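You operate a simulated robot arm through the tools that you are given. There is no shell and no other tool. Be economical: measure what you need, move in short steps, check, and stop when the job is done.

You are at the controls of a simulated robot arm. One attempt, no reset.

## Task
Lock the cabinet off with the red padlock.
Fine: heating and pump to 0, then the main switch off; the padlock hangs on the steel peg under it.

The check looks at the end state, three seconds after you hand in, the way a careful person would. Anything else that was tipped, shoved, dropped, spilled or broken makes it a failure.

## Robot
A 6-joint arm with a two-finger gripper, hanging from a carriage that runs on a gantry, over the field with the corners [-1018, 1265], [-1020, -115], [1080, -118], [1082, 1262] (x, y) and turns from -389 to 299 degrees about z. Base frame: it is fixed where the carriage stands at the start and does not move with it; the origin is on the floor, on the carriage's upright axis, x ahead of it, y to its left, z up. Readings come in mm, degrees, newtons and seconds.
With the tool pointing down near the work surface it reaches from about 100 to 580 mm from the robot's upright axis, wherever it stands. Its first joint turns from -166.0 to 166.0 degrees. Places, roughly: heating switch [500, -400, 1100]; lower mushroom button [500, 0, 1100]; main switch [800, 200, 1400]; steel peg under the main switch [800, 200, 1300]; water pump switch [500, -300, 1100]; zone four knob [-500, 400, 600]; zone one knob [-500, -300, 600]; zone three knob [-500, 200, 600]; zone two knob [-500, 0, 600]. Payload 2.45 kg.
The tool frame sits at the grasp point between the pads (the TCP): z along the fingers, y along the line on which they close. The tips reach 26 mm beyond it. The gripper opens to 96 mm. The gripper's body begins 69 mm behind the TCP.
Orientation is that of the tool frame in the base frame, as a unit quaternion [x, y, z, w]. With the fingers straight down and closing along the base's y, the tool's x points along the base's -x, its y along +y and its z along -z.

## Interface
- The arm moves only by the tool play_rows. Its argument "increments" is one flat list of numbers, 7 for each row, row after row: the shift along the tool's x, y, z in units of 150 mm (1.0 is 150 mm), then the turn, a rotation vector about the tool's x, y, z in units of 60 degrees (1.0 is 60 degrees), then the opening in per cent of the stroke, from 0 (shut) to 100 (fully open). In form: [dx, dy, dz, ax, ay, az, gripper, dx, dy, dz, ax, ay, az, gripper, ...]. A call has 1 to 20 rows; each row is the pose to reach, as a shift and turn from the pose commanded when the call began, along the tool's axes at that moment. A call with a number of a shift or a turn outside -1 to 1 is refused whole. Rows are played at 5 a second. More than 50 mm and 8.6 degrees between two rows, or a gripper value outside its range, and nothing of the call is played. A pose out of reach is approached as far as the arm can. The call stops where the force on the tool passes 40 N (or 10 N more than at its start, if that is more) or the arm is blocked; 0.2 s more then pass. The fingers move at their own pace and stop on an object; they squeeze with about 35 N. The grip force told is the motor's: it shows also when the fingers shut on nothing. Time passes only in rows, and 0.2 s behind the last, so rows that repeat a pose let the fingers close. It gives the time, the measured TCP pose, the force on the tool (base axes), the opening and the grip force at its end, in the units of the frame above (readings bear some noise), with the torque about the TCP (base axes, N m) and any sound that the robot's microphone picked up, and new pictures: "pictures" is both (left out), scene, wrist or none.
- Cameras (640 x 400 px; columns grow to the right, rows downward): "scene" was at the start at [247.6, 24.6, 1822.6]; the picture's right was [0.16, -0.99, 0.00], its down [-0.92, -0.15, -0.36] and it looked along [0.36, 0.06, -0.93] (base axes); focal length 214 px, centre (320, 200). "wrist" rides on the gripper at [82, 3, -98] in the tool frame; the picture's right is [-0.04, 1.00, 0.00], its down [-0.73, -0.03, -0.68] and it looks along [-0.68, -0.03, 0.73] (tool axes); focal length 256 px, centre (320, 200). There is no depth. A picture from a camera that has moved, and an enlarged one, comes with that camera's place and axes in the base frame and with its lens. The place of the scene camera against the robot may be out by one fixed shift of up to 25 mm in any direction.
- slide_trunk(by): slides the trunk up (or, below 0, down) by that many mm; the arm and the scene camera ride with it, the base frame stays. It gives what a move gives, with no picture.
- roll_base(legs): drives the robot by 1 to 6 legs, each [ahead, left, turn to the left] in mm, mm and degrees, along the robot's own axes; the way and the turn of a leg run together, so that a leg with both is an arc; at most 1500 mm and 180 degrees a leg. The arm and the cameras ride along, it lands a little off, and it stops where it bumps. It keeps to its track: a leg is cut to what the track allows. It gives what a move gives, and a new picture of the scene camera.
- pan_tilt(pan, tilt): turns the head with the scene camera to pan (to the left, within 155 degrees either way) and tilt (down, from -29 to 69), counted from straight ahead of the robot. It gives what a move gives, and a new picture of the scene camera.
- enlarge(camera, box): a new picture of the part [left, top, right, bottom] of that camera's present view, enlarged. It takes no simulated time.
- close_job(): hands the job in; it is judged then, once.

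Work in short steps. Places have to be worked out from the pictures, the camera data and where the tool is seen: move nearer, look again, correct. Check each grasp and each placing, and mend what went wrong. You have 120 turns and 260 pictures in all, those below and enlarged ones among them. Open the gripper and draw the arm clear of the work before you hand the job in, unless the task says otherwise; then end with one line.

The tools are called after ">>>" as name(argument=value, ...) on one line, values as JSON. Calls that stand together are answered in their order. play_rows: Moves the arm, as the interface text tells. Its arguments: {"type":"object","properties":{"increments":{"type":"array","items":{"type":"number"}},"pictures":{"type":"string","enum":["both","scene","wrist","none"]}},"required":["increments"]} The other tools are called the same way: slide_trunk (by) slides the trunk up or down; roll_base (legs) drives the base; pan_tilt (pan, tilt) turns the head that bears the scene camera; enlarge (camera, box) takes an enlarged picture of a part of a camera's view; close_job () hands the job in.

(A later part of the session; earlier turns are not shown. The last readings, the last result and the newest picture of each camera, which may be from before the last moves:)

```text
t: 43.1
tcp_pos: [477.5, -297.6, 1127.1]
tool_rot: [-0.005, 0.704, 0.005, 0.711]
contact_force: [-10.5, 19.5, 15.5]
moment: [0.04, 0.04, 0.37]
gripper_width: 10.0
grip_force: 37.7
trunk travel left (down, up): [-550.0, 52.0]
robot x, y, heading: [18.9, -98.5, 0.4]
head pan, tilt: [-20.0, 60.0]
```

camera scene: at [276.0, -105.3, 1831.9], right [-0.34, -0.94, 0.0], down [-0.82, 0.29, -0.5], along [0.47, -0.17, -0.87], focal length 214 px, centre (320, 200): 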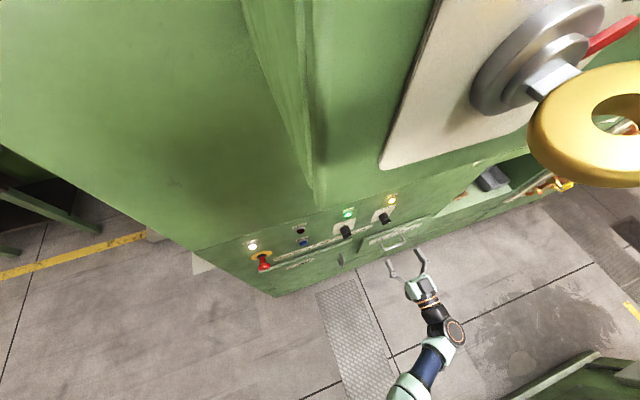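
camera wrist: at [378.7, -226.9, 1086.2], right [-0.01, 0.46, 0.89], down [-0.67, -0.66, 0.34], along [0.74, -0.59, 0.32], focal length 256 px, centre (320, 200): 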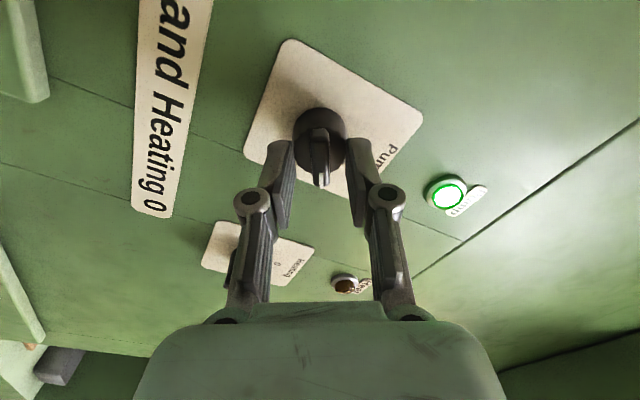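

Turn completed; I release, retract and check the result.

>>> play_rows(increments=[0, 0, 0, 0, 0, 0, 30, 0, 0, 0, 0, 0, 0, 50, 0, 0, -0.15, 0, 0, 0, 50, 0, 0, -0.4, 0, 0, 0, 50, 0, 0, -0.7, 0, 0, 0, 50], pictures="wrist")

>>> enlarge(camera="wrist", box=[160, 50, 400, 200])

```text
t: 44.3
tcp_pos: [371.6, -301.3, 1126.3]
tool_rot: [-0.003, 0.704, 0.002, 0.711]
contact_force: [-0.3, -0.4, 0.3]
moment: [-0.02, 0.01, 0.01]
gripper_width: 48.0
grip_force: 0.1
trunk travel left (down, up): [-550.0, 52.0]
robot x, y, heading: [21.5, -96.1, 0.3]
head pan, tilt: [-20.0, 60.0]
camera wrist: at [274.3, -298.1, 1043.6], right [-0.01, 1.0, 0.04], down [-0.69, -0.04, 0.73], along [0.73, -0.02, 0.69], focal length 256 px, centre (320, 200)
```

wrist: 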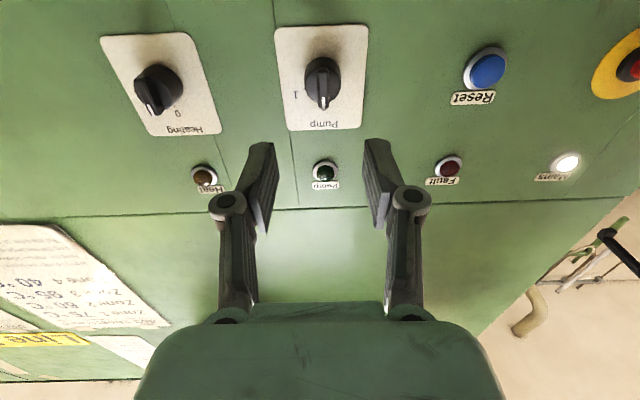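

```text
2.67 times, centred on (280, 125) of wrist
camera zoom: at [274.3, -298.1, 1043.6], right [-0.01, 1.0, 0.04], down [-0.69, -0.04, 0.73], along [0.73, -0.02, 0.69], focal length 683 px, centre (427, 400)
```

zoom: 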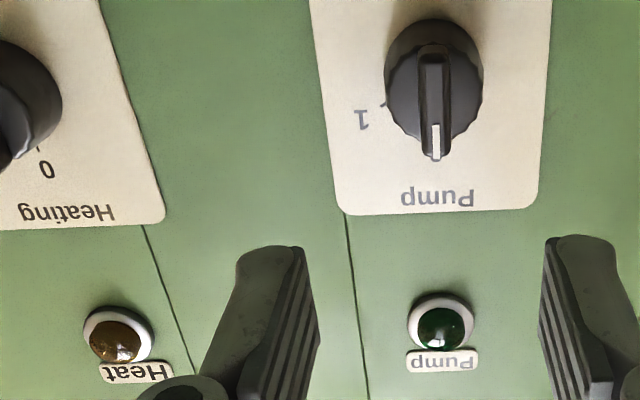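

Both lamps are out, both knobs at 0. Next I back off and drive left to view the cabinet's side with main switch, peg and padlocks.

>>> roll_base(legs=[[-130, 0, 0], [0, 650, 0]])

>>> pan_tilt(pan=-20, tilt=40)

```text
t: 48.8
tcp_pos: [237.5, 362.6, 1126.1]
tool_rot: [-0.003, 0.704, 0.002, 0.71]
contact_force: [0.4, -0.1, -0.4]
moment: [0.0, -0.02, 0.01]
gripper_width: 48.0
grip_force: 0.1
trunk travel left (down, up): [-550.0, 52.0]
robot x, y, heading: [-114.3, 568.1, -0.1]
head pan, tilt: [-20.0, 60.0]
camera scene: at [143.2, 559.7, 1832.0], right [-0.34, -0.94, 0.0], down [-0.81, 0.29, -0.5], along [0.47, -0.17, -0.87], focal length 214 px, centre (320, 200)
```

scene: 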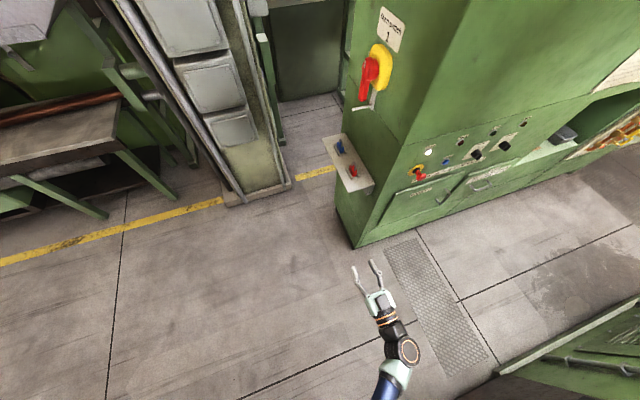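

```text
t: 49.7
tcp_pos: [238.9, 363.2, 1126.4]
tool_rot: [-0.005, 0.704, 0.004, 0.71]
contact_force: [0.3, 0.5, 0.6]
moment: [0.0, -0.04, 0.04]
gripper_width: 48.1
grip_force: 0.0
trunk travel left (down, up): [-550.0, 52.0]
robot x, y, heading: [-113.5, 562.4, 0.2]
head pan, tilt: [-20.0, 40.0]
camera scene: at [160.5, 553.5, 1858.6], right [-0.34, -0.94, 0.0], down [-0.61, 0.22, -0.77], along [0.72, -0.26, -0.64], focal length 214 px, centre (320, 200)
```

scene: 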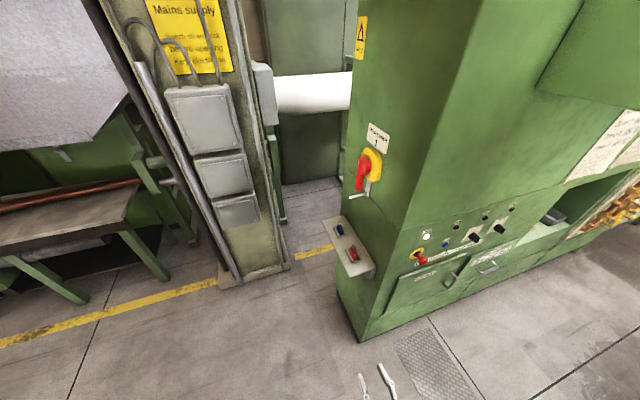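

>>> enlarge(camera="scene", box=[310, 110, 430, 185])

>>> enlarge(camera="scene", box=[300, 200, 420, 275])

```text
5.33 times, centred on (370, 148) of scene
camera zoom: at [160.5, 553.5, 1858.6], right [-0.34, -0.94, 0.0], down [-0.61, 0.22, -0.77], along [0.72, -0.26, -0.64], focal length 1144 px, centre (53, 480)
```

zoom: 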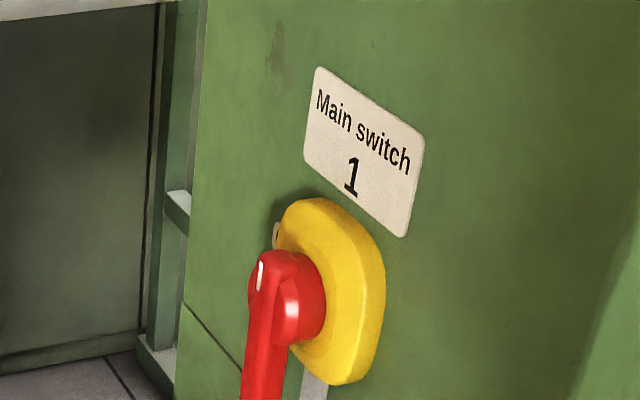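

```text
5.33 times, centred on (360, 238) of scene
camera zoom: at [160.5, 553.5, 1858.6], right [-0.34, -0.94, 0.0], down [-0.61, 0.22, -0.77], along [0.72, -0.26, -0.64], focal length 1144 px, centre (107, 0)
```

zoom: 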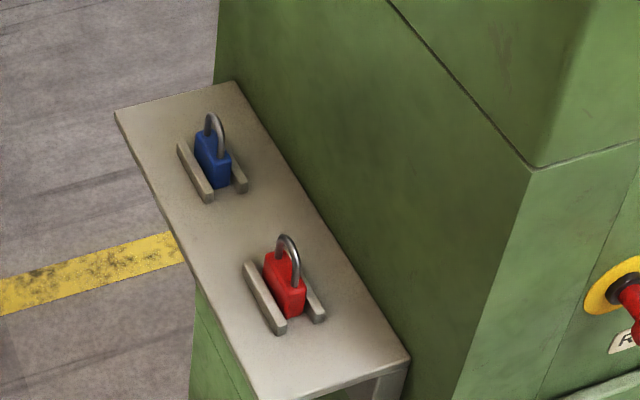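

Padlocks stand on a tray (~(690,205,990)); main switch red lever on the cabinet's left face around (800,~120,1400). I drive wide to the left, forward, and turn to face the side.

>>> roll_base(legs=[[0, 290, 0], [750, 0, 0], [0, 0, -90]])

>>> pan_tilt(pan=0, tilt=40)

```text
t: 59.2
tcp_pos: [446.7, 504.6, 1127.0]
tool_rot: [0.493, 0.503, -0.497, 0.507]
contact_force: [0.8, 0.1, 0.5]
moment: [-0.01, -0.03, -0.02]
gripper_width: 48.0
grip_force: 0.0
trunk travel left (down, up): [-550.0, 52.0]
robot x, y, heading: [644.1, 857.2, -89.0]
head pan, tilt: [-20.0, 40.0]
camera scene: at [612.2, 592.8, 1858.7], right [-0.94, 0.33, 0.0], down [0.21, 0.61, -0.77], along [-0.25, -0.72, -0.64], focal length 214 px, centre (320, 200)
```

scene: 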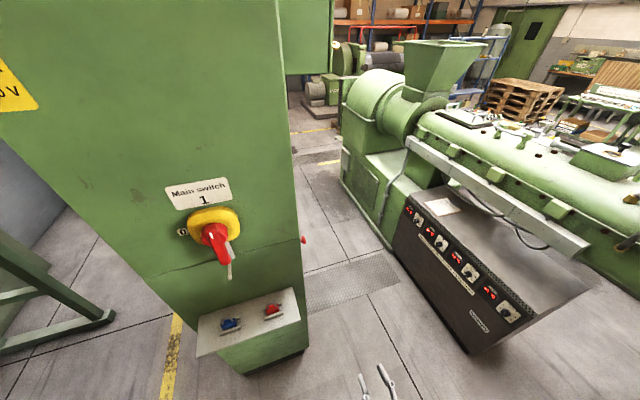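

```text
t: 60.0
tcp_pos: [445.9, 503.6, 1126.5]
tool_rot: [0.493, 0.503, -0.498, 0.507]
contact_force: [0.3, -0.2, -0.2]
moment: [-0.04, 0.0, -0.01]
gripper_width: 48.0
grip_force: 0.0
trunk travel left (down, up): [-550.0, 52.0]
robot x, y, heading: [643.7, 856.7, -89.3]
head pan, tilt: [0.0, 40.0]
camera scene: at [641.3, 588.1, 1858.7], right [-1.0, -0.01, 0.0], down [-0.01, 0.64, -0.77], along [0.01, -0.77, -0.64], focal length 214 px, centre (320, 200)
```

scene: 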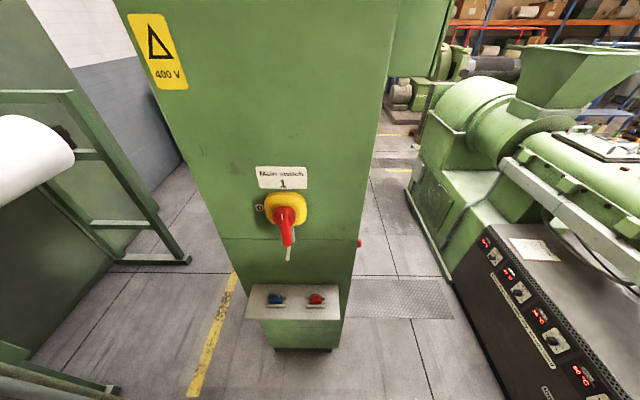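

>>> enlarge(camera="scene", box=[240, 165, 336, 225])

>>> enlarge(camera="scene", box=[240, 215, 368, 295])

>>> enlarge(camera="scene", box=[256, 275, 336, 325])

```text
6.67 times, centred on (288, 195) of scene
camera zoom: at [641.3, 588.1, 1858.7], right [-1.0, -0.01, 0.0], down [-0.01, 0.64, -0.77], along [0.01, -0.77, -0.64], focal length 1430 px, centre (533, 233)
```

zoom: 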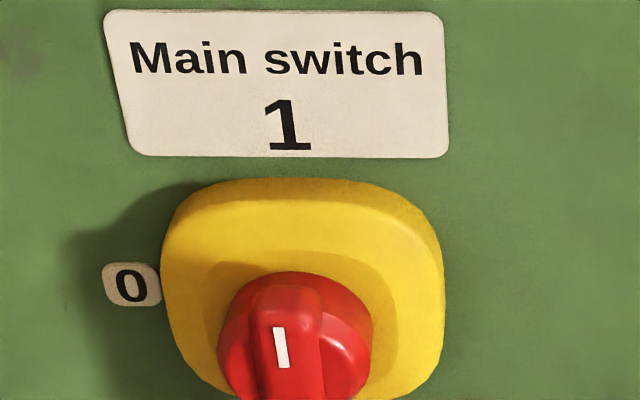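

```text
5.00 times, centred on (304, 255) of scene
camera zoom: at [641.3, 588.1, 1858.7], right [-1.0, -0.01, 0.0], down [-0.01, 0.64, -0.77], along [0.01, -0.77, -0.64], focal length 1072 px, centre (400, -75)
```

zoom: 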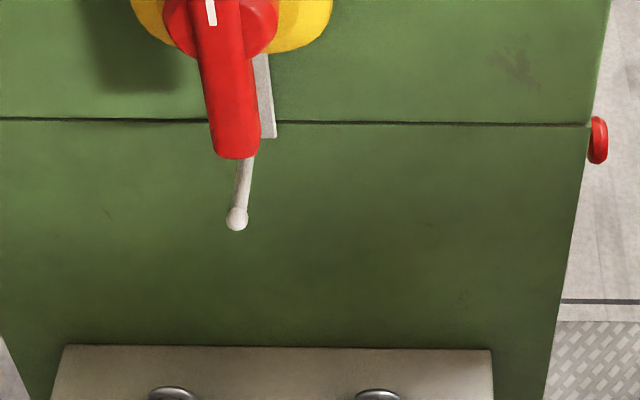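

```text
8.00 times, centred on (296, 300) of scene
camera zoom: at [641.3, 588.1, 1858.7], right [-1.0, -0.01, 0.0], down [-0.01, 0.64, -0.77], along [0.01, -0.77, -0.64], focal length 1716 px, centre (512, -600)
```

zoom: 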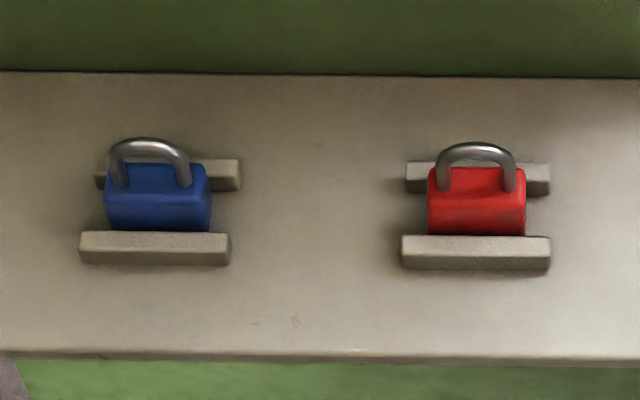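

The lever hangs over the peg, with "0" to the left. I lower the trunk to see it level.

>>> slide_trunk(by=-350)

>>> pan_tilt(pan=0, tilt=20)

>>> enlarge(camera="scene", box=[240, 120, 336, 180])

```text
t: 63.4
tcp_pos: [446.1, 505.0, 775.6]
tool_rot: [0.493, 0.503, -0.498, 0.507]
contact_force: [0.0, 0.4, -0.5]
moment: [-0.02, -0.02, 0.0]
gripper_width: 47.9
grip_force: 0.1
trunk travel left (down, up): [-200.0, 402.0]
robot x, y, heading: [645.8, 855.5, -88.9]
head pan, tilt: [0.0, 40.0]
```

```text
t: 64.2
tcp_pos: [445.7, 504.3, 776.4]
tool_rot: [0.493, 0.502, -0.498, 0.506]
contact_force: [0.5, -0.1, -0.1]
moment: [0.0, 0.0, 0.0]
gripper_width: 48.0
grip_force: 0.0
trunk travel left (down, up): [-200.0, 402.0]
robot x, y, heading: [644.6, 857.2, -89.3]
head pan, tilt: [0.0, 20.0]
camera scene: at [641.5, 580.0, 1540.0], right [-1.0, -0.01, 0.0], down [0.0, 0.34, -0.94], along [0.01, -0.94, -0.34], focal length 214 px, centre (320, 200)
```

scene: 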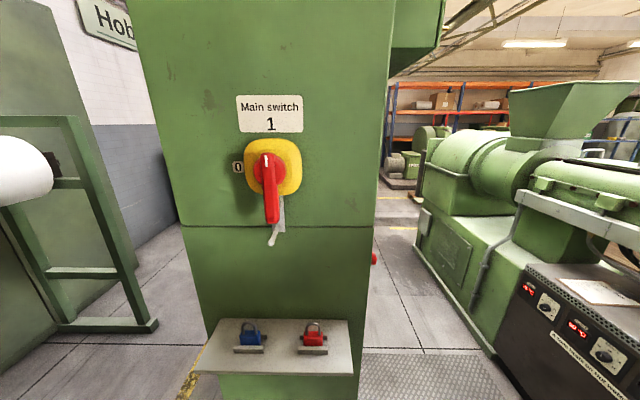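

```text
6.67 times, centred on (288, 150) of scene
camera zoom: at [641.5, 580.0, 1540.0], right [-1.0, -0.01, 0.0], down [0.0, 0.34, -0.94], along [0.01, -0.94, -0.34], focal length 1430 px, centre (533, 533)
```

zoom: 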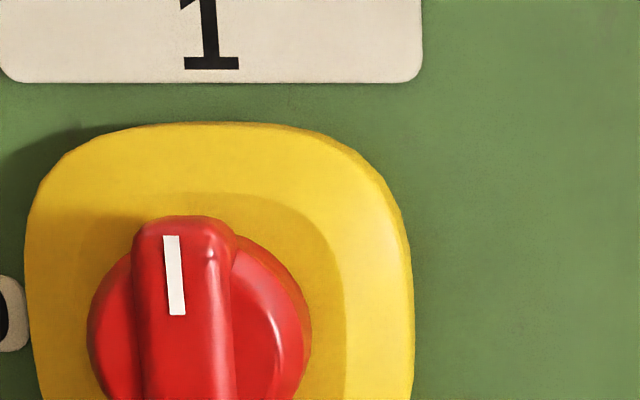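

The lever must swing 90° counter-clockwise (end from down to viewer's right). Triangulated: hub ≈(744,167,1454), lever end ≈ z 1356, peg ball ≈(743,212,1319), red padlock ≈(661,208,1050). I raise the trunk and move the arm in front of the switch.

>>> slide_trunk(by=400)

>>> play_rows(increments=[-0.18, 0.25, 0, 0, 0, 0, 70, -0.36, 0.5, 0, 0, 0, 0, 70, -0.54, 0.75, 0, 0, 0, 0, 70, -0.72, 0.99, 0, 0, 0, 0, 70], pictures="none")

>>> play_rows(increments=[-0.18, 0.25, 0, 0, 0, 0, 70, -0.36, 0.5, 0, 0, 0, 0, 70, -0.54, 0.75, 0, 0, 0, 0, 70, -0.72, 0.99, 0, 0, 0, 0, 70], pictures="both")

```text
t: 68.1
tcp_pos: [446.0, 503.8, 1175.7]
tool_rot: [0.493, 0.503, -0.498, 0.507]
contact_force: [0.9, 0.0, 0.4]
moment: [0.02, -0.01, -0.04]
gripper_width: 47.8
grip_force: 0.0
trunk travel left (down, up): [-600.0, 2.0]
robot x, y, heading: [641.8, 854.8, -89.3]
head pan, tilt: [0.0, 20.0]
```

```text
t: 69.1
tcp_pos: [597.0, 510.1, 1285.0]
tool_rot: [0.492, 0.501, -0.499, 0.507]
contact_force: [-0.3, 0.3, 0.9]
moment: [0.03, 0.0, 0.0]
gripper_width: 67.1
grip_force: 0.0
trunk travel left (down, up): [-600.0, 2.0]
robot x, y, heading: [643.3, 860.0, -88.9]
head pan, tilt: [0.0, 20.0]
```

```text
t: 70.1
tcp_pos: [741.1, 512.6, 1393.3]
tool_rot: [0.493, 0.503, -0.498, 0.506]
contact_force: [0.5, 0.9, -0.2]
moment: [0.0, 0.0, -0.02]
gripper_width: 67.2
grip_force: 0.0
out of reach, approached as far as the arm can: row 2, 3
trunk travel left (down, up): [-600.0, 2.0]
robot x, y, heading: [645.7, 855.9, -88.8]
head pan, tilt: [0.0, 20.0]
camera scene: at [641.4, 580.1, 1940.0], right [-1.0, -0.01, 0.0], down [0.0, 0.34, -0.94], along [0.01, -0.94, -0.34], focal length 214 px, centre (320, 200)
camera wrist: at [743.9, 611.8, 1310.3], right [1.0, 0.02, 0.04], down [-0.04, 0.68, 0.73], along [-0.01, -0.73, 0.68], focal length 256 px, centre (320, 200)
```

scene: 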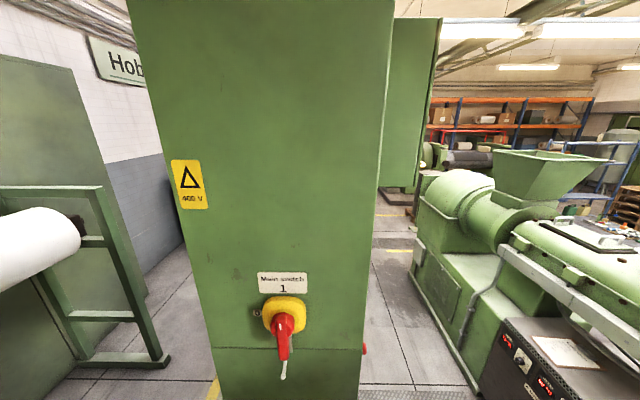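
wrist: 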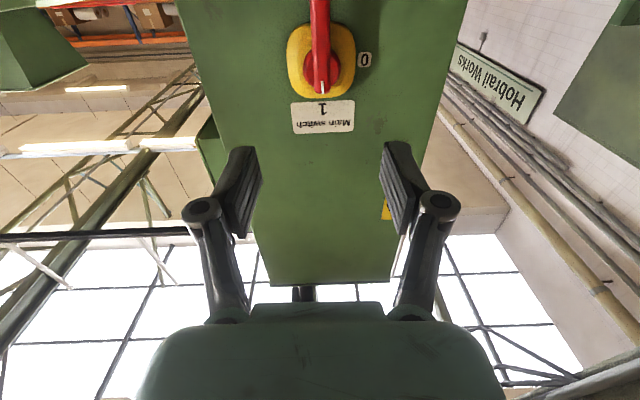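

The wrist view puts the hub near x≈748. I drive ahead 170 mm to get the switch within reach.

>>> roll_base(legs=[[170, 0, 0]])

>>> play_rows(increments=[0, 0, 0, 0, 0, 0, 70], pictures="wrist")

```text
t: 71.5
tcp_pos: [745.4, 344.5, 1393.7]
tool_rot: [0.492, 0.504, -0.497, 0.508]
contact_force: [0.0, 0.4, 0.0]
moment: [-0.02, 0.01, 0.0]
gripper_width: 67.3
grip_force: 0.0
trunk travel left (down, up): [-600.0, 2.0]
robot x, y, heading: [646.9, 686.6, -89.2]
head pan, tilt: [0.0, 20.0]
camera scene: at [644.4, 411.4, 1940.1], right [-1.0, -0.02, 0.0], down [-0.01, 0.34, -0.94], along [0.01, -0.94, -0.34], focal length 214 px, centre (320, 200)
```

scene: 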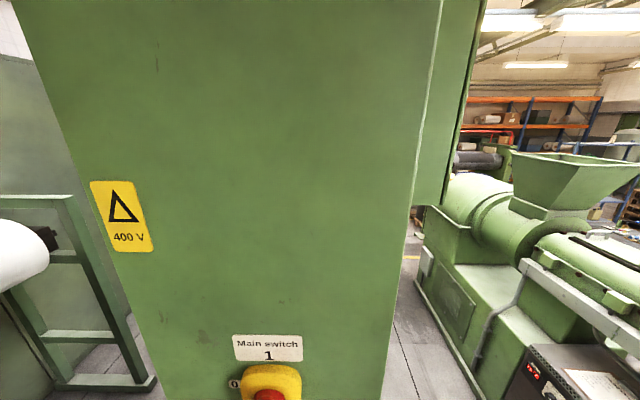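

```text
t: 71.9
tcp_pos: [745.0, 344.1, 1393.1]
tool_rot: [0.492, 0.503, -0.497, 0.507]
contact_force: [-0.4, 0.5, -0.5]
moment: [-0.07, -0.01, -0.01]
gripper_width: 67.2
grip_force: 0.0
trunk travel left (down, up): [-600.0, 2.0]
robot x, y, heading: [647.0, 688.1, -89.2]
head pan, tilt: [0.0, 20.0]
camera wrist: at [746.6, 442.9, 1310.2], right [1.0, 0.02, 0.04], down [-0.04, 0.68, 0.73], along [-0.01, -0.73, 0.69], focal length 256 px, centre (320, 200)
```

wrist: 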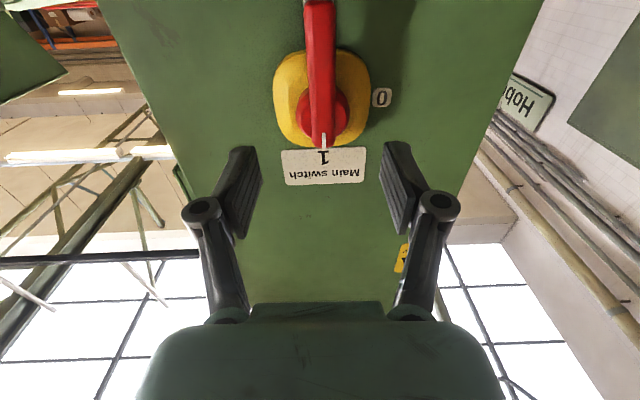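

Hub axis ≈(752,137,1450), lever front y≈205. I approach the lever about 50 mm under the hub, stopping just short.

>>> play_rows(increments=[-0.02, 0.01, 0.2, 0, 0, 0, 70, -0.03, 0.02, 0.4, 0, 0, 0, 70, -0.04, 0.04, 0.6, 0, 0, 0, 70, -0.04, 0.04, 0.77, 0, 0, 0, 70], pictures="wrist")

>>> enlarge(camera="wrist", box=[200, 40, 440, 190])

```text
t: 72.9
tcp_pos: [754.3, 229.3, 1398.9]
tool_rot: [0.492, 0.503, -0.498, 0.507]
contact_force: [-0.5, 1.3, 0.2]
moment: [-0.02, 0.0, 0.03]
gripper_width: 67.2
grip_force: 0.0
trunk travel left (down, up): [-600.0, 2.0]
robot x, y, heading: [645.9, 692.1, -89.1]
head pan, tilt: [0.0, 20.0]
camera wrist: at [754.9, 328.5, 1315.9], right [1.0, 0.02, 0.04], down [-0.04, 0.69, 0.73], along [-0.01, -0.73, 0.69], focal length 256 px, centre (320, 200)
```

wrist: 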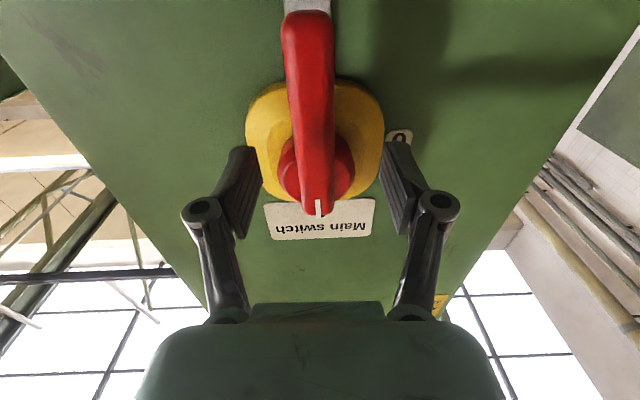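

```text
2.67 times, centred on (320, 115) of wrist
camera zoom: at [754.9, 328.5, 1315.9], right [1.0, 0.02, 0.04], down [-0.04, 0.69, 0.73], along [-0.01, -0.73, 0.69], focal length 683 px, centre (320, 427)
```

zoom: 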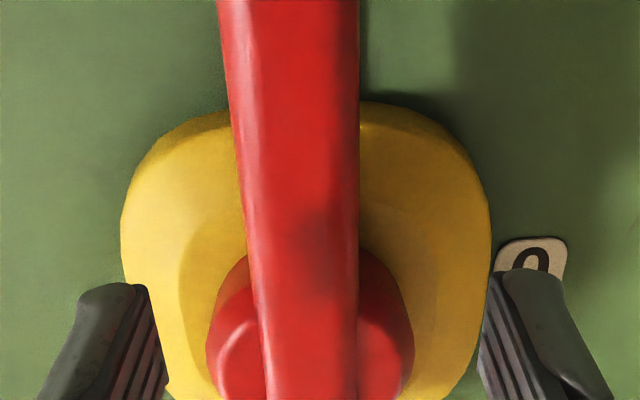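

Fingers straddle the lever symmetrically. I advance 35 mm and close.

>>> play_rows(increments=[0, 0, 0.1, 0, 0, 0, 70, 0, 0, 0.23, 0, 0, 0, 70, 0, 0, 0.23, 0, 0, 0, 20, 0, 0, 0.23, 0, 0, 0, 0, 0, 0, 0.23, 0, 0, 0, 0], pictures="wrist")

```text
t: 74.1
tcp_pos: [749.3, 194.1, 1399.2]
tool_rot: [0.493, 0.503, -0.498, 0.506]
contact_force: [-23.5, 4.2, 3.2]
moment: [0.13, -0.56, -1.03]
gripper_width: 27.8
grip_force: 45.1
trunk travel left (down, up): [-600.0, 2.0]
robot x, y, heading: [646.2, 689.7, -89.1]
head pan, tilt: [0.0, 20.0]
camera wrist: at [751.8, 292.7, 1316.4], right [1.0, 0.02, 0.04], down [-0.04, 0.68, 0.73], along [-0.01, -0.73, 0.69], focal length 256 px, centre (320, 200)
```

wrist: 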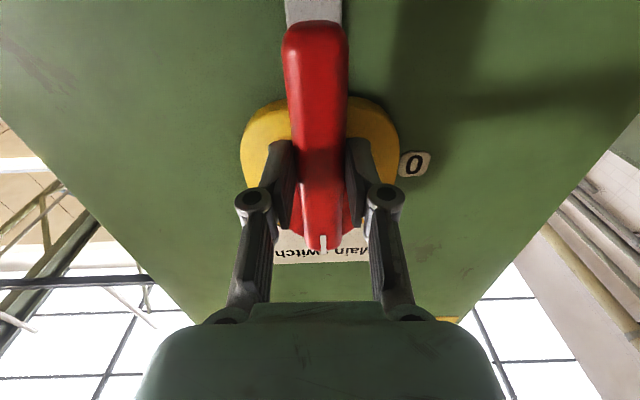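

Gripped at 27.8 mm; a side force shows the lever centre ~4 mm to −x. I relax that and swing the first 30° on an arc of r≈53 mm.

>>> play_rows(increments=[0, -0.03, 0, 0, 0, 0, 0, -0.002, -0.067, 0, 0, 0, -0.1, 0, -0.008, -0.103, 0, 0, 0, -0.2, 0, -0.017, -0.139, 0, 0, 0, -0.3, 0, -0.031, -0.174, 0, 0, 0, -0.4, 0, -0.047, -0.2065, 0, 0, 0, -0.5, 0], pictures="wrist")

```text
t: 75.4
tcp_pos: [733.2, 194.1, 1400.8]
tool_rot: [-0.369, -0.589, 0.608, -0.383]
contact_force: [-13.7, -14.6, 9.7]
moment: [0.71, -0.72, -0.52]
gripper_width: 28.5
grip_force: 45.5
out of reach, approached as far as the arm can: row 5, 6
trunk travel left (down, up): [-600.0, 2.0]
robot x, y, heading: [643.7, 687.3, -89.6]
head pan, tilt: [0.0, 20.0]
stopped in row 6: the force on the tool passed its limit at 44 N (the readings are from after the stop); the commanded pose is now the measured one
camera wrist: at [702.1, 291.3, 1322.7], right [0.92, -0.01, -0.4], down [0.29, 0.7, 0.65], along [0.27, -0.71, 0.65], focal length 256 px, centre (320, 200)
```

wrist: 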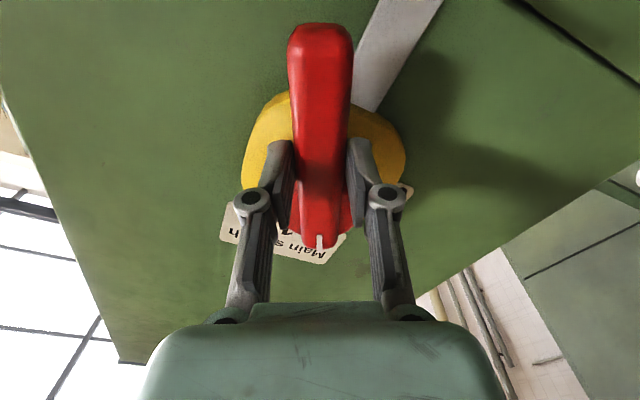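

The arm hit a joint limit after ~22° of swing. I release, back out, and then will push the lever the rest of the way with closed fingers instead of rolling the wrist.

>>> play_rows(increments=[0, 0, 0, 0, 0, 0, 40, 0, 0, 0, 0, 0, 0, 60, 0, 0, -0.2, 0, 0, 0, 60, 0, 0, -0.4, 0, 0, 0, 60, 0, 0, -0.5, 0, 0, 0.1, 60, 0, 0, -0.5, 0, 0, 0.2, 60, 0, 0, -0.5, 0, 0, 0.3, 60, 0, 0, -0.5, 0, 0, 0.4, 60], pictures="wrist")

```text
t: 77.2
tcp_pos: [736.9, 271.8, 1396.6]
tool_rot: [-0.484, -0.501, 0.513, -0.502]
contact_force: [0.1, -0.1, -0.3]
moment: [0.0, 0.01, -0.04]
gripper_width: 57.6
grip_force: 0.1
trunk travel left (down, up): [-600.0, 2.0]
robot x, y, heading: [645.3, 689.4, -89.5]
head pan, tilt: [0.0, 20.0]
camera wrist: at [737.8, 369.0, 1311.7], right [1.0, 0.01, 0.01], down [-0.01, 0.7, 0.71], along [0.0, -0.71, 0.7], focal length 256 px, centre (320, 200)
```

wrist: 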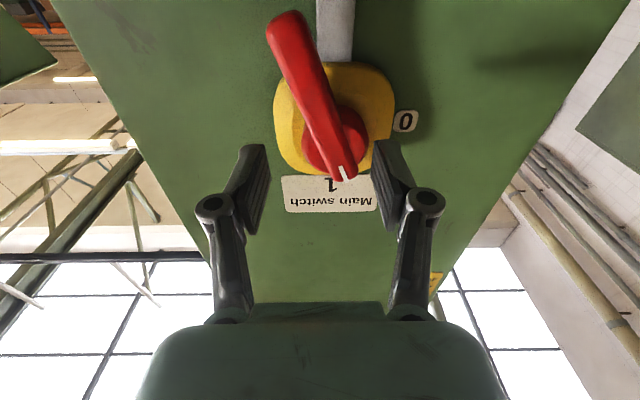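

Lever stays at ~24°. I close the fingers and place them on the lever's +x side, a bit clear of it.

>>> play_rows(increments=[0.1, 0.09, 0, 0, 0, 0, 20, 0.2, 0.2, 0, 0, 0, 0, 0, 0.2, 0.2, 0, 0, 0, 0, 0, 0.2, 0.2, 0.25, 0, 0, 0, 0, 0.2, 0.2, 0.5, 0, 0, 0, 0], pictures="wrist")

```text
t: 78.4
tcp_pos: [764.9, 194.7, 1368.3]
tool_rot: [-0.484, -0.501, 0.513, -0.501]
contact_force: [-0.1, 0.4, 0.6]
moment: [0.01, 0.01, -0.02]
gripper_width: 0.2
grip_force: 28.7
trunk travel left (down, up): [-600.0, 2.0]
robot x, y, heading: [647.7, 688.4, -89.3]
head pan, tilt: [0.0, 20.0]
camera wrist: at [766.4, 291.9, 1283.7], right [1.0, 0.01, 0.01], down [-0.01, 0.7, 0.71], along [0.0, -0.71, 0.7], focal length 256 px, centre (320, 200)
```

wrist: 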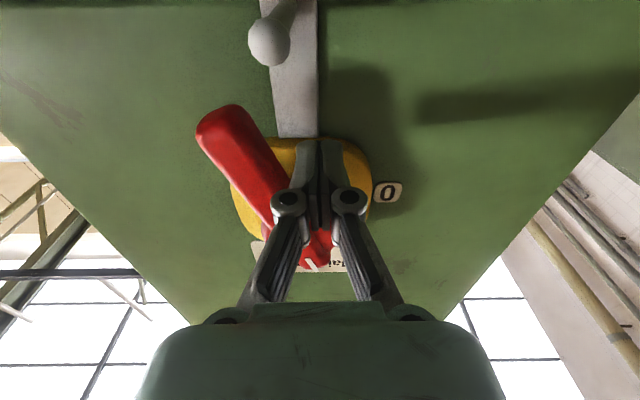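

Fingers are on the correct side of the lever. I push it along the arc, first to about 65°.

>>> play_rows(increments=[-0.03, -0.1, 0, 0, 0, 0, 0, -0.08, -0.231, 0, 0, 0, 0, 0, -0.1, -0.29, 0, 0, 0, 0, 0, -0.125, -0.343, 0, 0, 0, 0, 0, -0.16, -0.395, 0, 0, 0, 0, 0, -0.199, -0.439, 0, 0, 0, 0, 0], pictures="wrist")

```text
t: 79.8
tcp_pos: [701.7, 196.9, 1400.6]
tool_rot: [-0.485, -0.501, 0.513, -0.501]
contact_force: [-0.3, -0.6, -0.6]
moment: [0.03, 0.05, 0.03]
gripper_width: 0.1
grip_force: 28.2
trunk travel left (down, up): [-600.0, 2.0]
robot x, y, heading: [647.4, 686.6, -89.0]
head pan, tilt: [0.0, 20.0]
camera wrist: at [702.2, 293.5, 1315.8], right [1.0, 0.01, 0.01], down [-0.01, 0.7, 0.71], along [0.0, -0.71, 0.7], focal length 256 px, centre (320, 200)
```

wrist: 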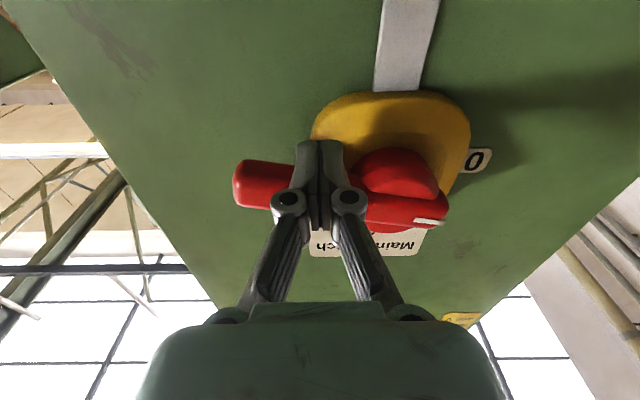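

The lever is near horizontal with no force left. I continue the push upward gently to about 90°.

>>> play_rows(increments=[-0.05, -0.04, 0, 0, 0, 0, 0, -0.09, -0.07, 0, 0, 0, 0, 0, -0.12, -0.09, 0, 0, 0, 0, 0, -0.15, -0.1, 0, 0, 0, 0, 0], pictures="wrist")

```text
t: 80.8
tcp_pos: [689.5, 197.6, 1413.6]
tool_rot: [0.489, 0.508, -0.507, 0.496]
contact_force: [3.1, -0.2, -8.3]
moment: [0.21, -0.07, 0.04]
gripper_width: 0.0
grip_force: 28.8
trunk travel left (down, up): [-600.0, 2.0]
robot x, y, heading: [647.1, 684.4, -89.3]
head pan, tilt: [0.0, 20.0]
stopped in row 4: the force on the tool passed its limit at 44 N (the readings are from after the stop); the commanded pose is now the measured one
camera wrist: at [690.5, 296.5, 1331.1], right [1.0, 0.01, 0.01], down [-0.01, 0.68, 0.73], along [0.0, -0.73, 0.68], focal length 256 px, centre (320, 200)
```

wrist: 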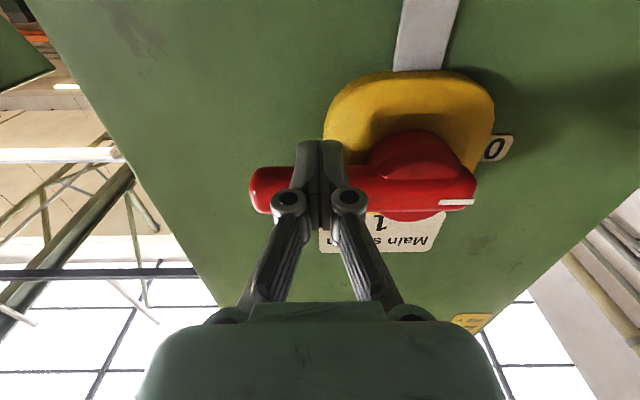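

Reached the end stop, tick points to 0. I back off and verify.

>>> play_rows(increments=[0.06, 0, 0, 0, 0, 0, 0, 0.06, 0, -0.25, 0, 0, 0, 0, 0.06, 0, -0.55, 0, 0, 0, 0, 0.06, 0, -0.85, 0, 0, 0, 0], pictures="wrist")

>>> pan_tilt(pan=15, tilt=50)

>>> enlarge(camera="scene", box=[240, 100, 400, 200])

```text
t: 81.8
tcp_pos: [687.5, 323.8, 1403.6]
tool_rot: [-0.488, -0.505, 0.509, -0.497]
contact_force: [0.2, -0.4, 0.1]
moment: [0.03, 0.0, 0.0]
gripper_width: 0.1
grip_force: 28.7
trunk travel left (down, up): [-600.0, 2.0]
robot x, y, heading: [645.8, 686.3, -88.9]
head pan, tilt: [0.0, 20.0]
camera wrist: at [688.6, 422.3, 1320.8], right [1.0, 0.01, 0.01], down [-0.01, 0.69, 0.73], along [0.0, -0.73, 0.69], focal length 256 px, centre (320, 200)
```

wrist: 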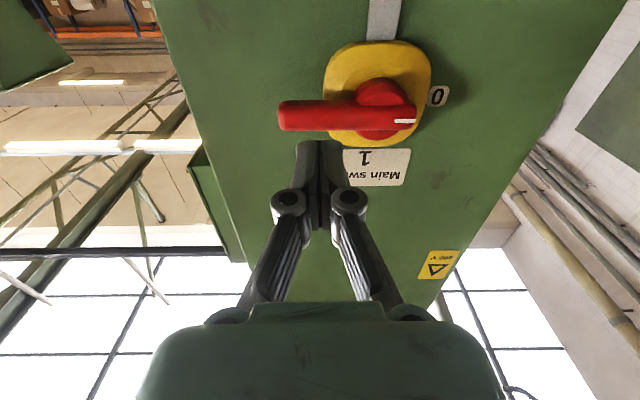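

```text
t: 82.8
tcp_pos: [687.2, 323.9, 1404.3]
tool_rot: [-0.488, -0.506, 0.508, -0.497]
contact_force: [0.2, -0.2, -0.2]
moment: [0.02, -0.03, 0.0]
gripper_width: 0.2
grip_force: 28.0
trunk travel left (down, up): [-600.0, 2.0]
robot x, y, heading: [645.9, 688.9, -89.3]
head pan, tilt: [15.0, 50.0]
camera scene: at [663.3, 430.1, 1894.6], right [-0.96, -0.27, 0.0], down [-0.21, 0.74, -0.64], along [0.17, -0.62, -0.77], focal length 214 px, centre (320, 200)
```

scene: 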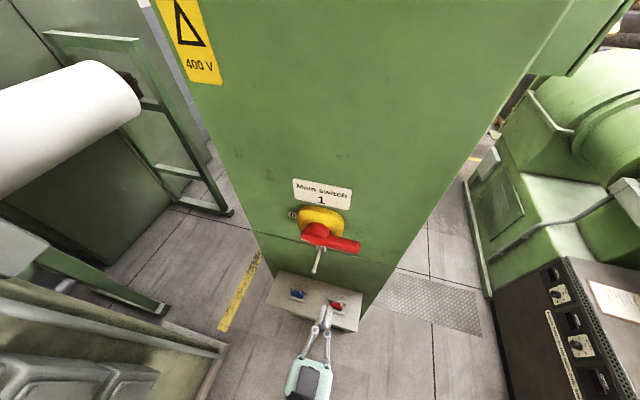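

```text
4.00 times, centred on (320, 150) of scene
camera zoom: at [663.3, 430.1, 1894.6], right [-0.96, -0.27, 0.0], down [-0.21, 0.74, -0.64], along [0.17, -0.62, -0.77], focal length 858 px, centre (320, 400)
```

zoom: 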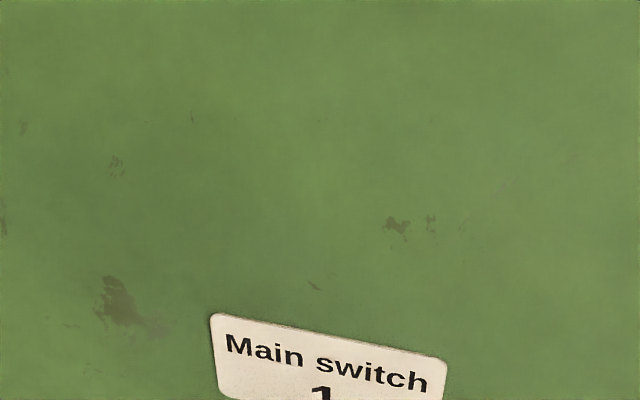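

Main switch is at 0 and the peg is now free. I look closely at peg and padlocks.

>>> enlarge(camera="scene", box=[280, 200, 376, 260])

>>> enlarge(camera="scene", box=[270, 265, 366, 325])

```text
6.67 times, centred on (328, 230) of scene
camera zoom: at [663.3, 430.1, 1894.6], right [-0.96, -0.27, 0.0], down [-0.21, 0.74, -0.64], along [0.17, -0.62, -0.77], focal length 1430 px, centre (267, 0)
```

zoom: 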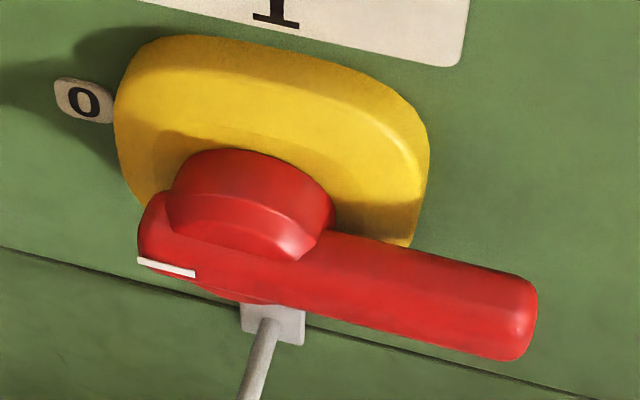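

```text
6.67 times, centred on (318, 295) of scene
camera zoom: at [663.3, 430.1, 1894.6], right [-0.96, -0.27, 0.0], down [-0.21, 0.74, -0.64], along [0.17, -0.62, -0.77], focal length 1430 px, centre (333, -433)
```

zoom: 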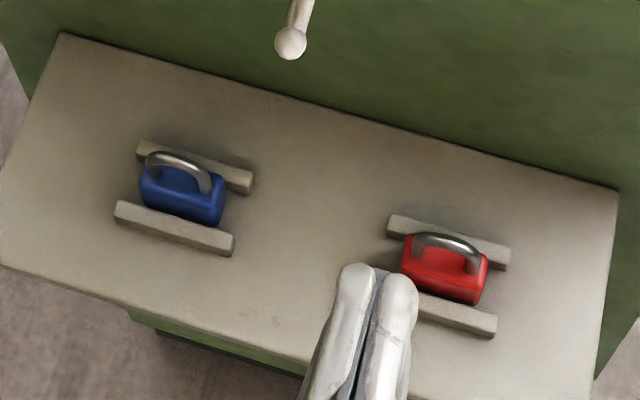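

The padlock stands with its shackle plane across y, so it can be threaded straight onto the peg along −y. I'll grip it with the tool pitched 45° down, fingers closing along x. I lower and pitch the tool now.

>>> play_rows(increments=[0.12, -0.02, 0, 0, 0.1, 0, 30, 0.25, -0.05, 0, 0, 0.2, 0, 60, 0.37, -0.08, 0, 0, 0.3, 0, 70, 0.5, -0.1, 0, 0, 0.4, 0, 70, 0.62, -0.12, 0, 0, 0.5, 0, 70, 0.75, -0.14, 0, 0, 0.6, 0, 70, 0.87, -0.16, 0, 0, 0.7, 0, 70, 1.0, -0.18, 0, 0, 0.75, 0, 70], pictures="wrist")

```text
t: 84.6
tcp_pos: [685.0, 342.7, 1253.7]
tool_rot: [0.62, 0.63, -0.342, 0.319]
contact_force: [-1.0, 0.7, -0.4]
moment: [0.0, 0.02, -0.02]
gripper_width: 67.2
grip_force: 0.1
out of reach, approached as far as the arm can: row 4, 5, 6, 7, 8
trunk travel left (down, up): [-600.0, 2.0]
robot x, y, heading: [646.0, 687.6, -89.3]
head pan, tilt: [15.0, 50.0]
camera wrist: at [688.1, 471.9, 1241.7], right [1.0, -0.02, 0.0], down [0.0, 0.15, 0.99], along [-0.02, -0.99, 0.15], focal length 256 px, centre (320, 200)
```

wrist: 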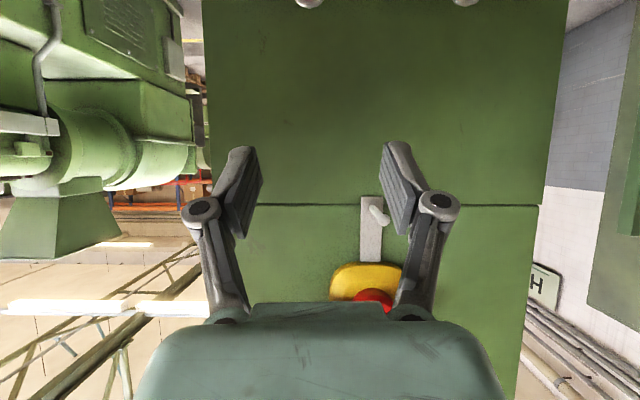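

The arm avoids the straight-ahead sector (singular). I shift the carriage left (toward +x) so the work lies to the arm's right side, like at the start.

>>> roll_base(legs=[[-120, 0, 0], [0, 230, 0]])

>>> play_rows(increments=[0, -0.25, 0, 0, 0, 0, 70, 0, -0.5, 0, 0, 0, 0, 70, 0, -0.75, 0, 0, 0, 0, 70, 0, -1.0, 0, 0, 0, 0, 70], pictures="none")

>>> play_rows(increments=[0, -0.25, 0, 0, 0, 0, 70, 0, -0.5, 0, 0, 0, 0, 70, 0, -0.5, 0, 0, 0, 0, 70], pictures="wrist")

```text
t: 87.2
tcp_pos: [914.1, 467.2, 1255.4]
tool_rot: [0.618, 0.631, -0.342, 0.321]
contact_force: [0.3, 0.1, 0.2]
moment: [0.0, 0.03, -0.01]
gripper_width: 67.0
grip_force: 0.0
trunk travel left (down, up): [-600.0, 2.0]
robot x, y, heading: [875.6, 810.5, -89.2]
head pan, tilt: [15.0, 50.0]
camera scene: at [893.0, 554.2, 1894.5], right [-0.96, -0.27, 0.0], down [-0.21, 0.74, -0.64], along [0.18, -0.62, -0.77], focal length 214 px, centre (320, 200)
```

scene: 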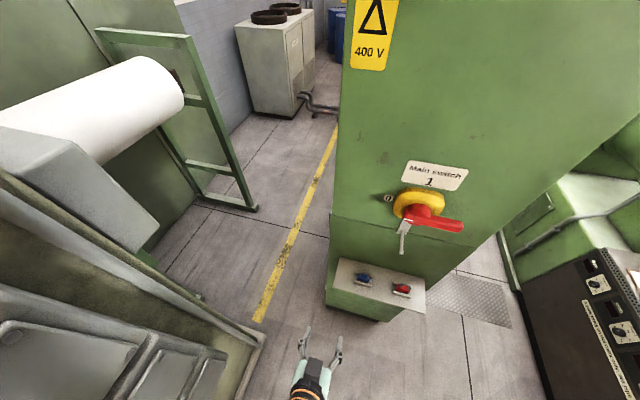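

```text
t: 88.2
tcp_pos: [908.8, 476.2, 1252.9]
tool_rot: [0.62, 0.629, -0.344, 0.318]
contact_force: [-1.0, 0.1, 0.2]
moment: [0.01, 0.0, -0.01]
gripper_width: 67.1
grip_force: 0.1
out of reach, approached as far as the arm can: row 1, 2, 3, 4
trunk travel left (down, up): [-600.0, 2.0]
robot x, y, heading: [874.0, 811.9, -89.3]
head pan, tilt: [15.0, 50.0]
```

```text
t: 89.0
tcp_pos: [905.0, 485.7, 1248.0]
tool_rot: [0.62, 0.629, -0.345, 0.318]
contact_force: [-0.5, -0.2, -0.3]
moment: [0.0, -0.01, 0.03]
gripper_width: 67.3
grip_force: 0.0
out of reach, approached as far as the arm can: row 1, 2, 3
trunk travel left (down, up): [-600.0, 2.0]
robot x, y, heading: [873.8, 812.9, -88.9]
head pan, tilt: [15.0, 50.0]
camera wrist: at [909.4, 613.4, 1236.0], right [1.0, -0.03, 0.0], down [0.01, 0.15, 0.99], along [-0.03, -0.99, 0.15], focal length 256 px, centre (320, 200)
```

wrist: 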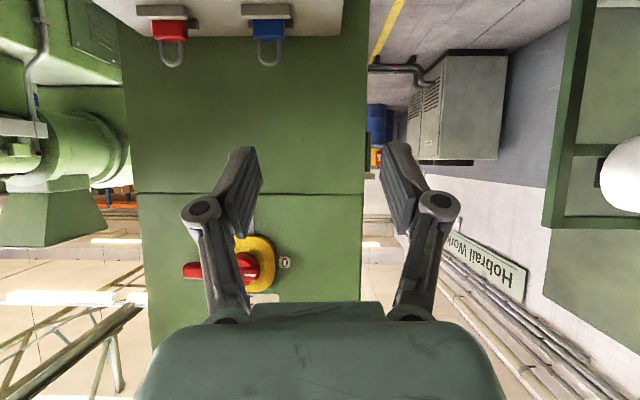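

It can't cross; so I instead go the other way: put the carriage at x≈485 with the work on the arm's left.

>>> roll_base(legs=[[0, -390, 0]])

>>> play_rows(increments=[0, 0.25, 0, 0, 0, 0, 70, 0, 0.5, 0, 0, 0, 0, 70, 0, 0.75, 0, 0, 0, 0, 70, 0, 1.0, 0, 0, 0, 0, 70], pictures="wrist")

```text
t: 91.4
tcp_pos: [516.1, 479.4, 1249.1]
tool_rot: [0.619, 0.63, -0.344, 0.319]
contact_force: [-0.6, 0.3, -0.2]
moment: [0.0, -0.01, -0.01]
gripper_width: 67.0
grip_force: 0.1
trunk travel left (down, up): [-600.0, 2.0]
robot x, y, heading: [486.1, 804.9, -89.3]
head pan, tilt: [15.0, 50.0]
camera scene: at [502.2, 547.7, 1894.5], right [-0.96, -0.28, 0.0], down [-0.21, 0.74, -0.64], along [0.18, -0.62, -0.77], focal length 214 px, centre (320, 200)
```

scene: 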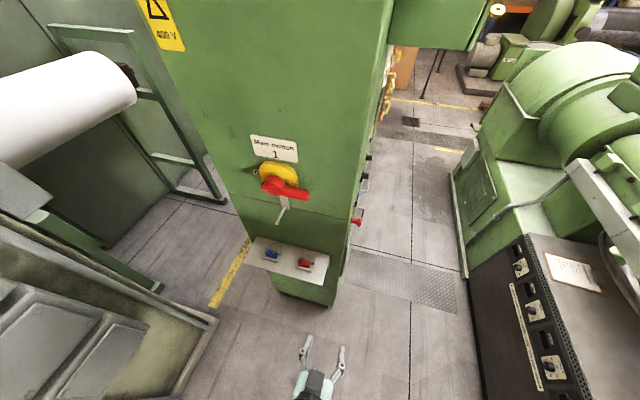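

```text
t: 92.4
tcp_pos: [614.5, 450.5, 1192.6]
tool_rot: [0.612, 0.631, -0.342, 0.332]
contact_force: [-0.7, 0.5, -0.3]
moment: [-0.06, -0.02, 0.02]
gripper_width: 67.4
grip_force: 0.1
out of reach, approached as far as the arm can: row 1, 2, 3, 4
trunk travel left (down, up): [-600.0, 2.0]
robot x, y, heading: [486.0, 805.8, -88.8]
head pan, tilt: [15.0, 50.0]
camera wrist: at [615.9, 578.5, 1177.1], right [1.0, -0.01, 0.01], down [-0.01, 0.17, 0.99], along [-0.01, -0.99, 0.17], focal length 256 px, centre (320, 200)
```

wrist: 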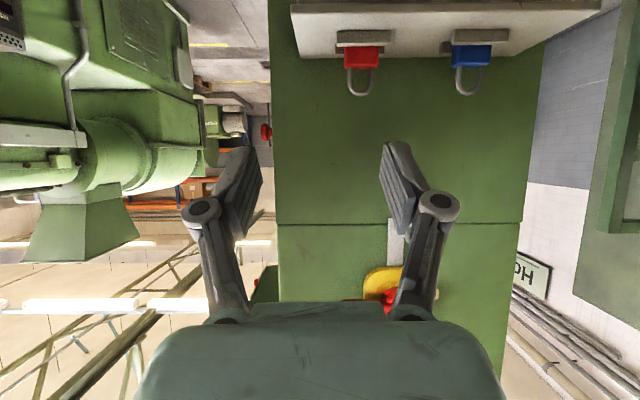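

The pitched tool is limited in height here, but the padlock is low (body ≈(670,205,1045), shackle top ≈1094). I drive ahead 140 mm and lower toward it.

>>> roll_base(legs=[[140, 0, 0]])

>>> play_rows(increments=[0.0, 0.1, 0.12, 0, 0, 0, 70, 0, 0.2, 0.24, 0, 0, 0, 70, 0, 0.34, 0.35, 0, 0, 0, 70, 0, 0.34, 0.35, 0, 0, 0, 70], pictures="both")

```text
t: 93.8
tcp_pos: [615.6, 306.8, 1192.0]
tool_rot: [0.613, 0.63, -0.343, 0.332]
contact_force: [-0.1, -1.4, 0.3]
moment: [0.0, 0.01, 0.01]
gripper_width: 67.3
grip_force: 0.0
trunk travel left (down, up): [-600.0, 2.0]
robot x, y, heading: [487.5, 662.8, -89.0]
head pan, tilt: [15.0, 50.0]
camera scene: at [503.7, 404.1, 1894.5], right [-0.96, -0.27, 0.0], down [-0.21, 0.74, -0.64], along [0.18, -0.62, -0.77], focal length 214 px, centre (320, 200)
```

scene: 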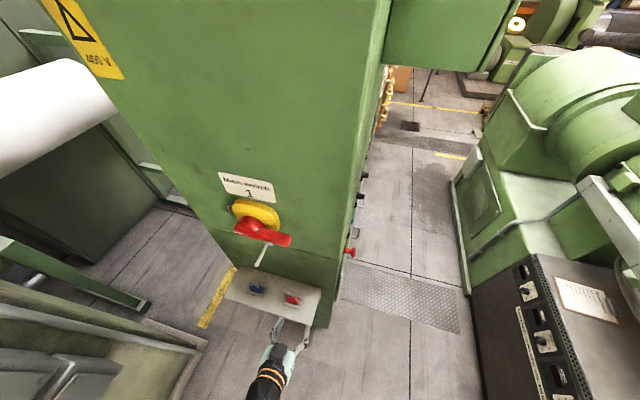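

```text
t: 94.8
tcp_pos: [665.9, 262.0, 1163.1]
tool_rot: [0.613, 0.63, -0.343, 0.331]
contact_force: [0.1, -0.2, 0.0]
moment: [0.0, -0.03, 0.0]
gripper_width: 67.0
grip_force: 0.1
trunk travel left (down, up): [-600.0, 2.0]
robot x, y, heading: [486.0, 665.6, -88.8]
head pan, tilt: [15.0, 50.0]
camera scene: at [503.7, 404.1, 1894.5], right [-0.96, -0.27, 0.0], down [-0.21, 0.74, -0.64], along [0.18, -0.62, -0.77], focal length 214 px, centre (320, 200)
camera wrist: at [667.5, 390.8, 1147.8], right [1.0, -0.01, 0.01], down [-0.01, 0.17, 0.99], along [-0.01, -0.99, 0.17], focal length 256 px, centre (320, 200)
```

scene: 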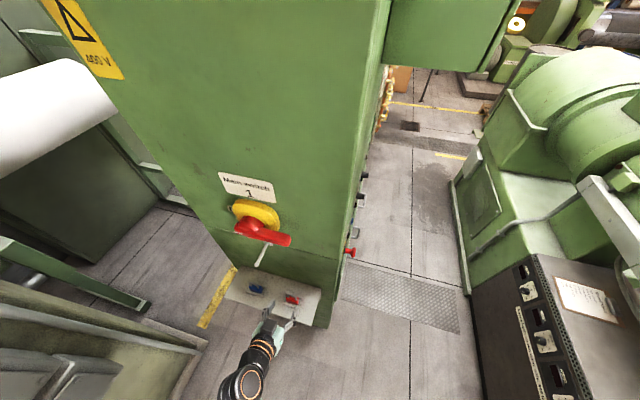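
wrist: 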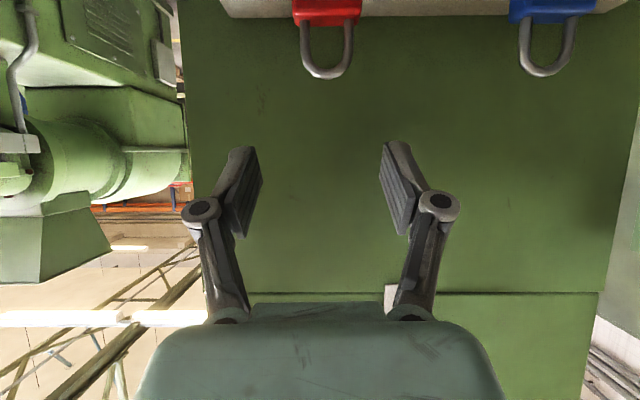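

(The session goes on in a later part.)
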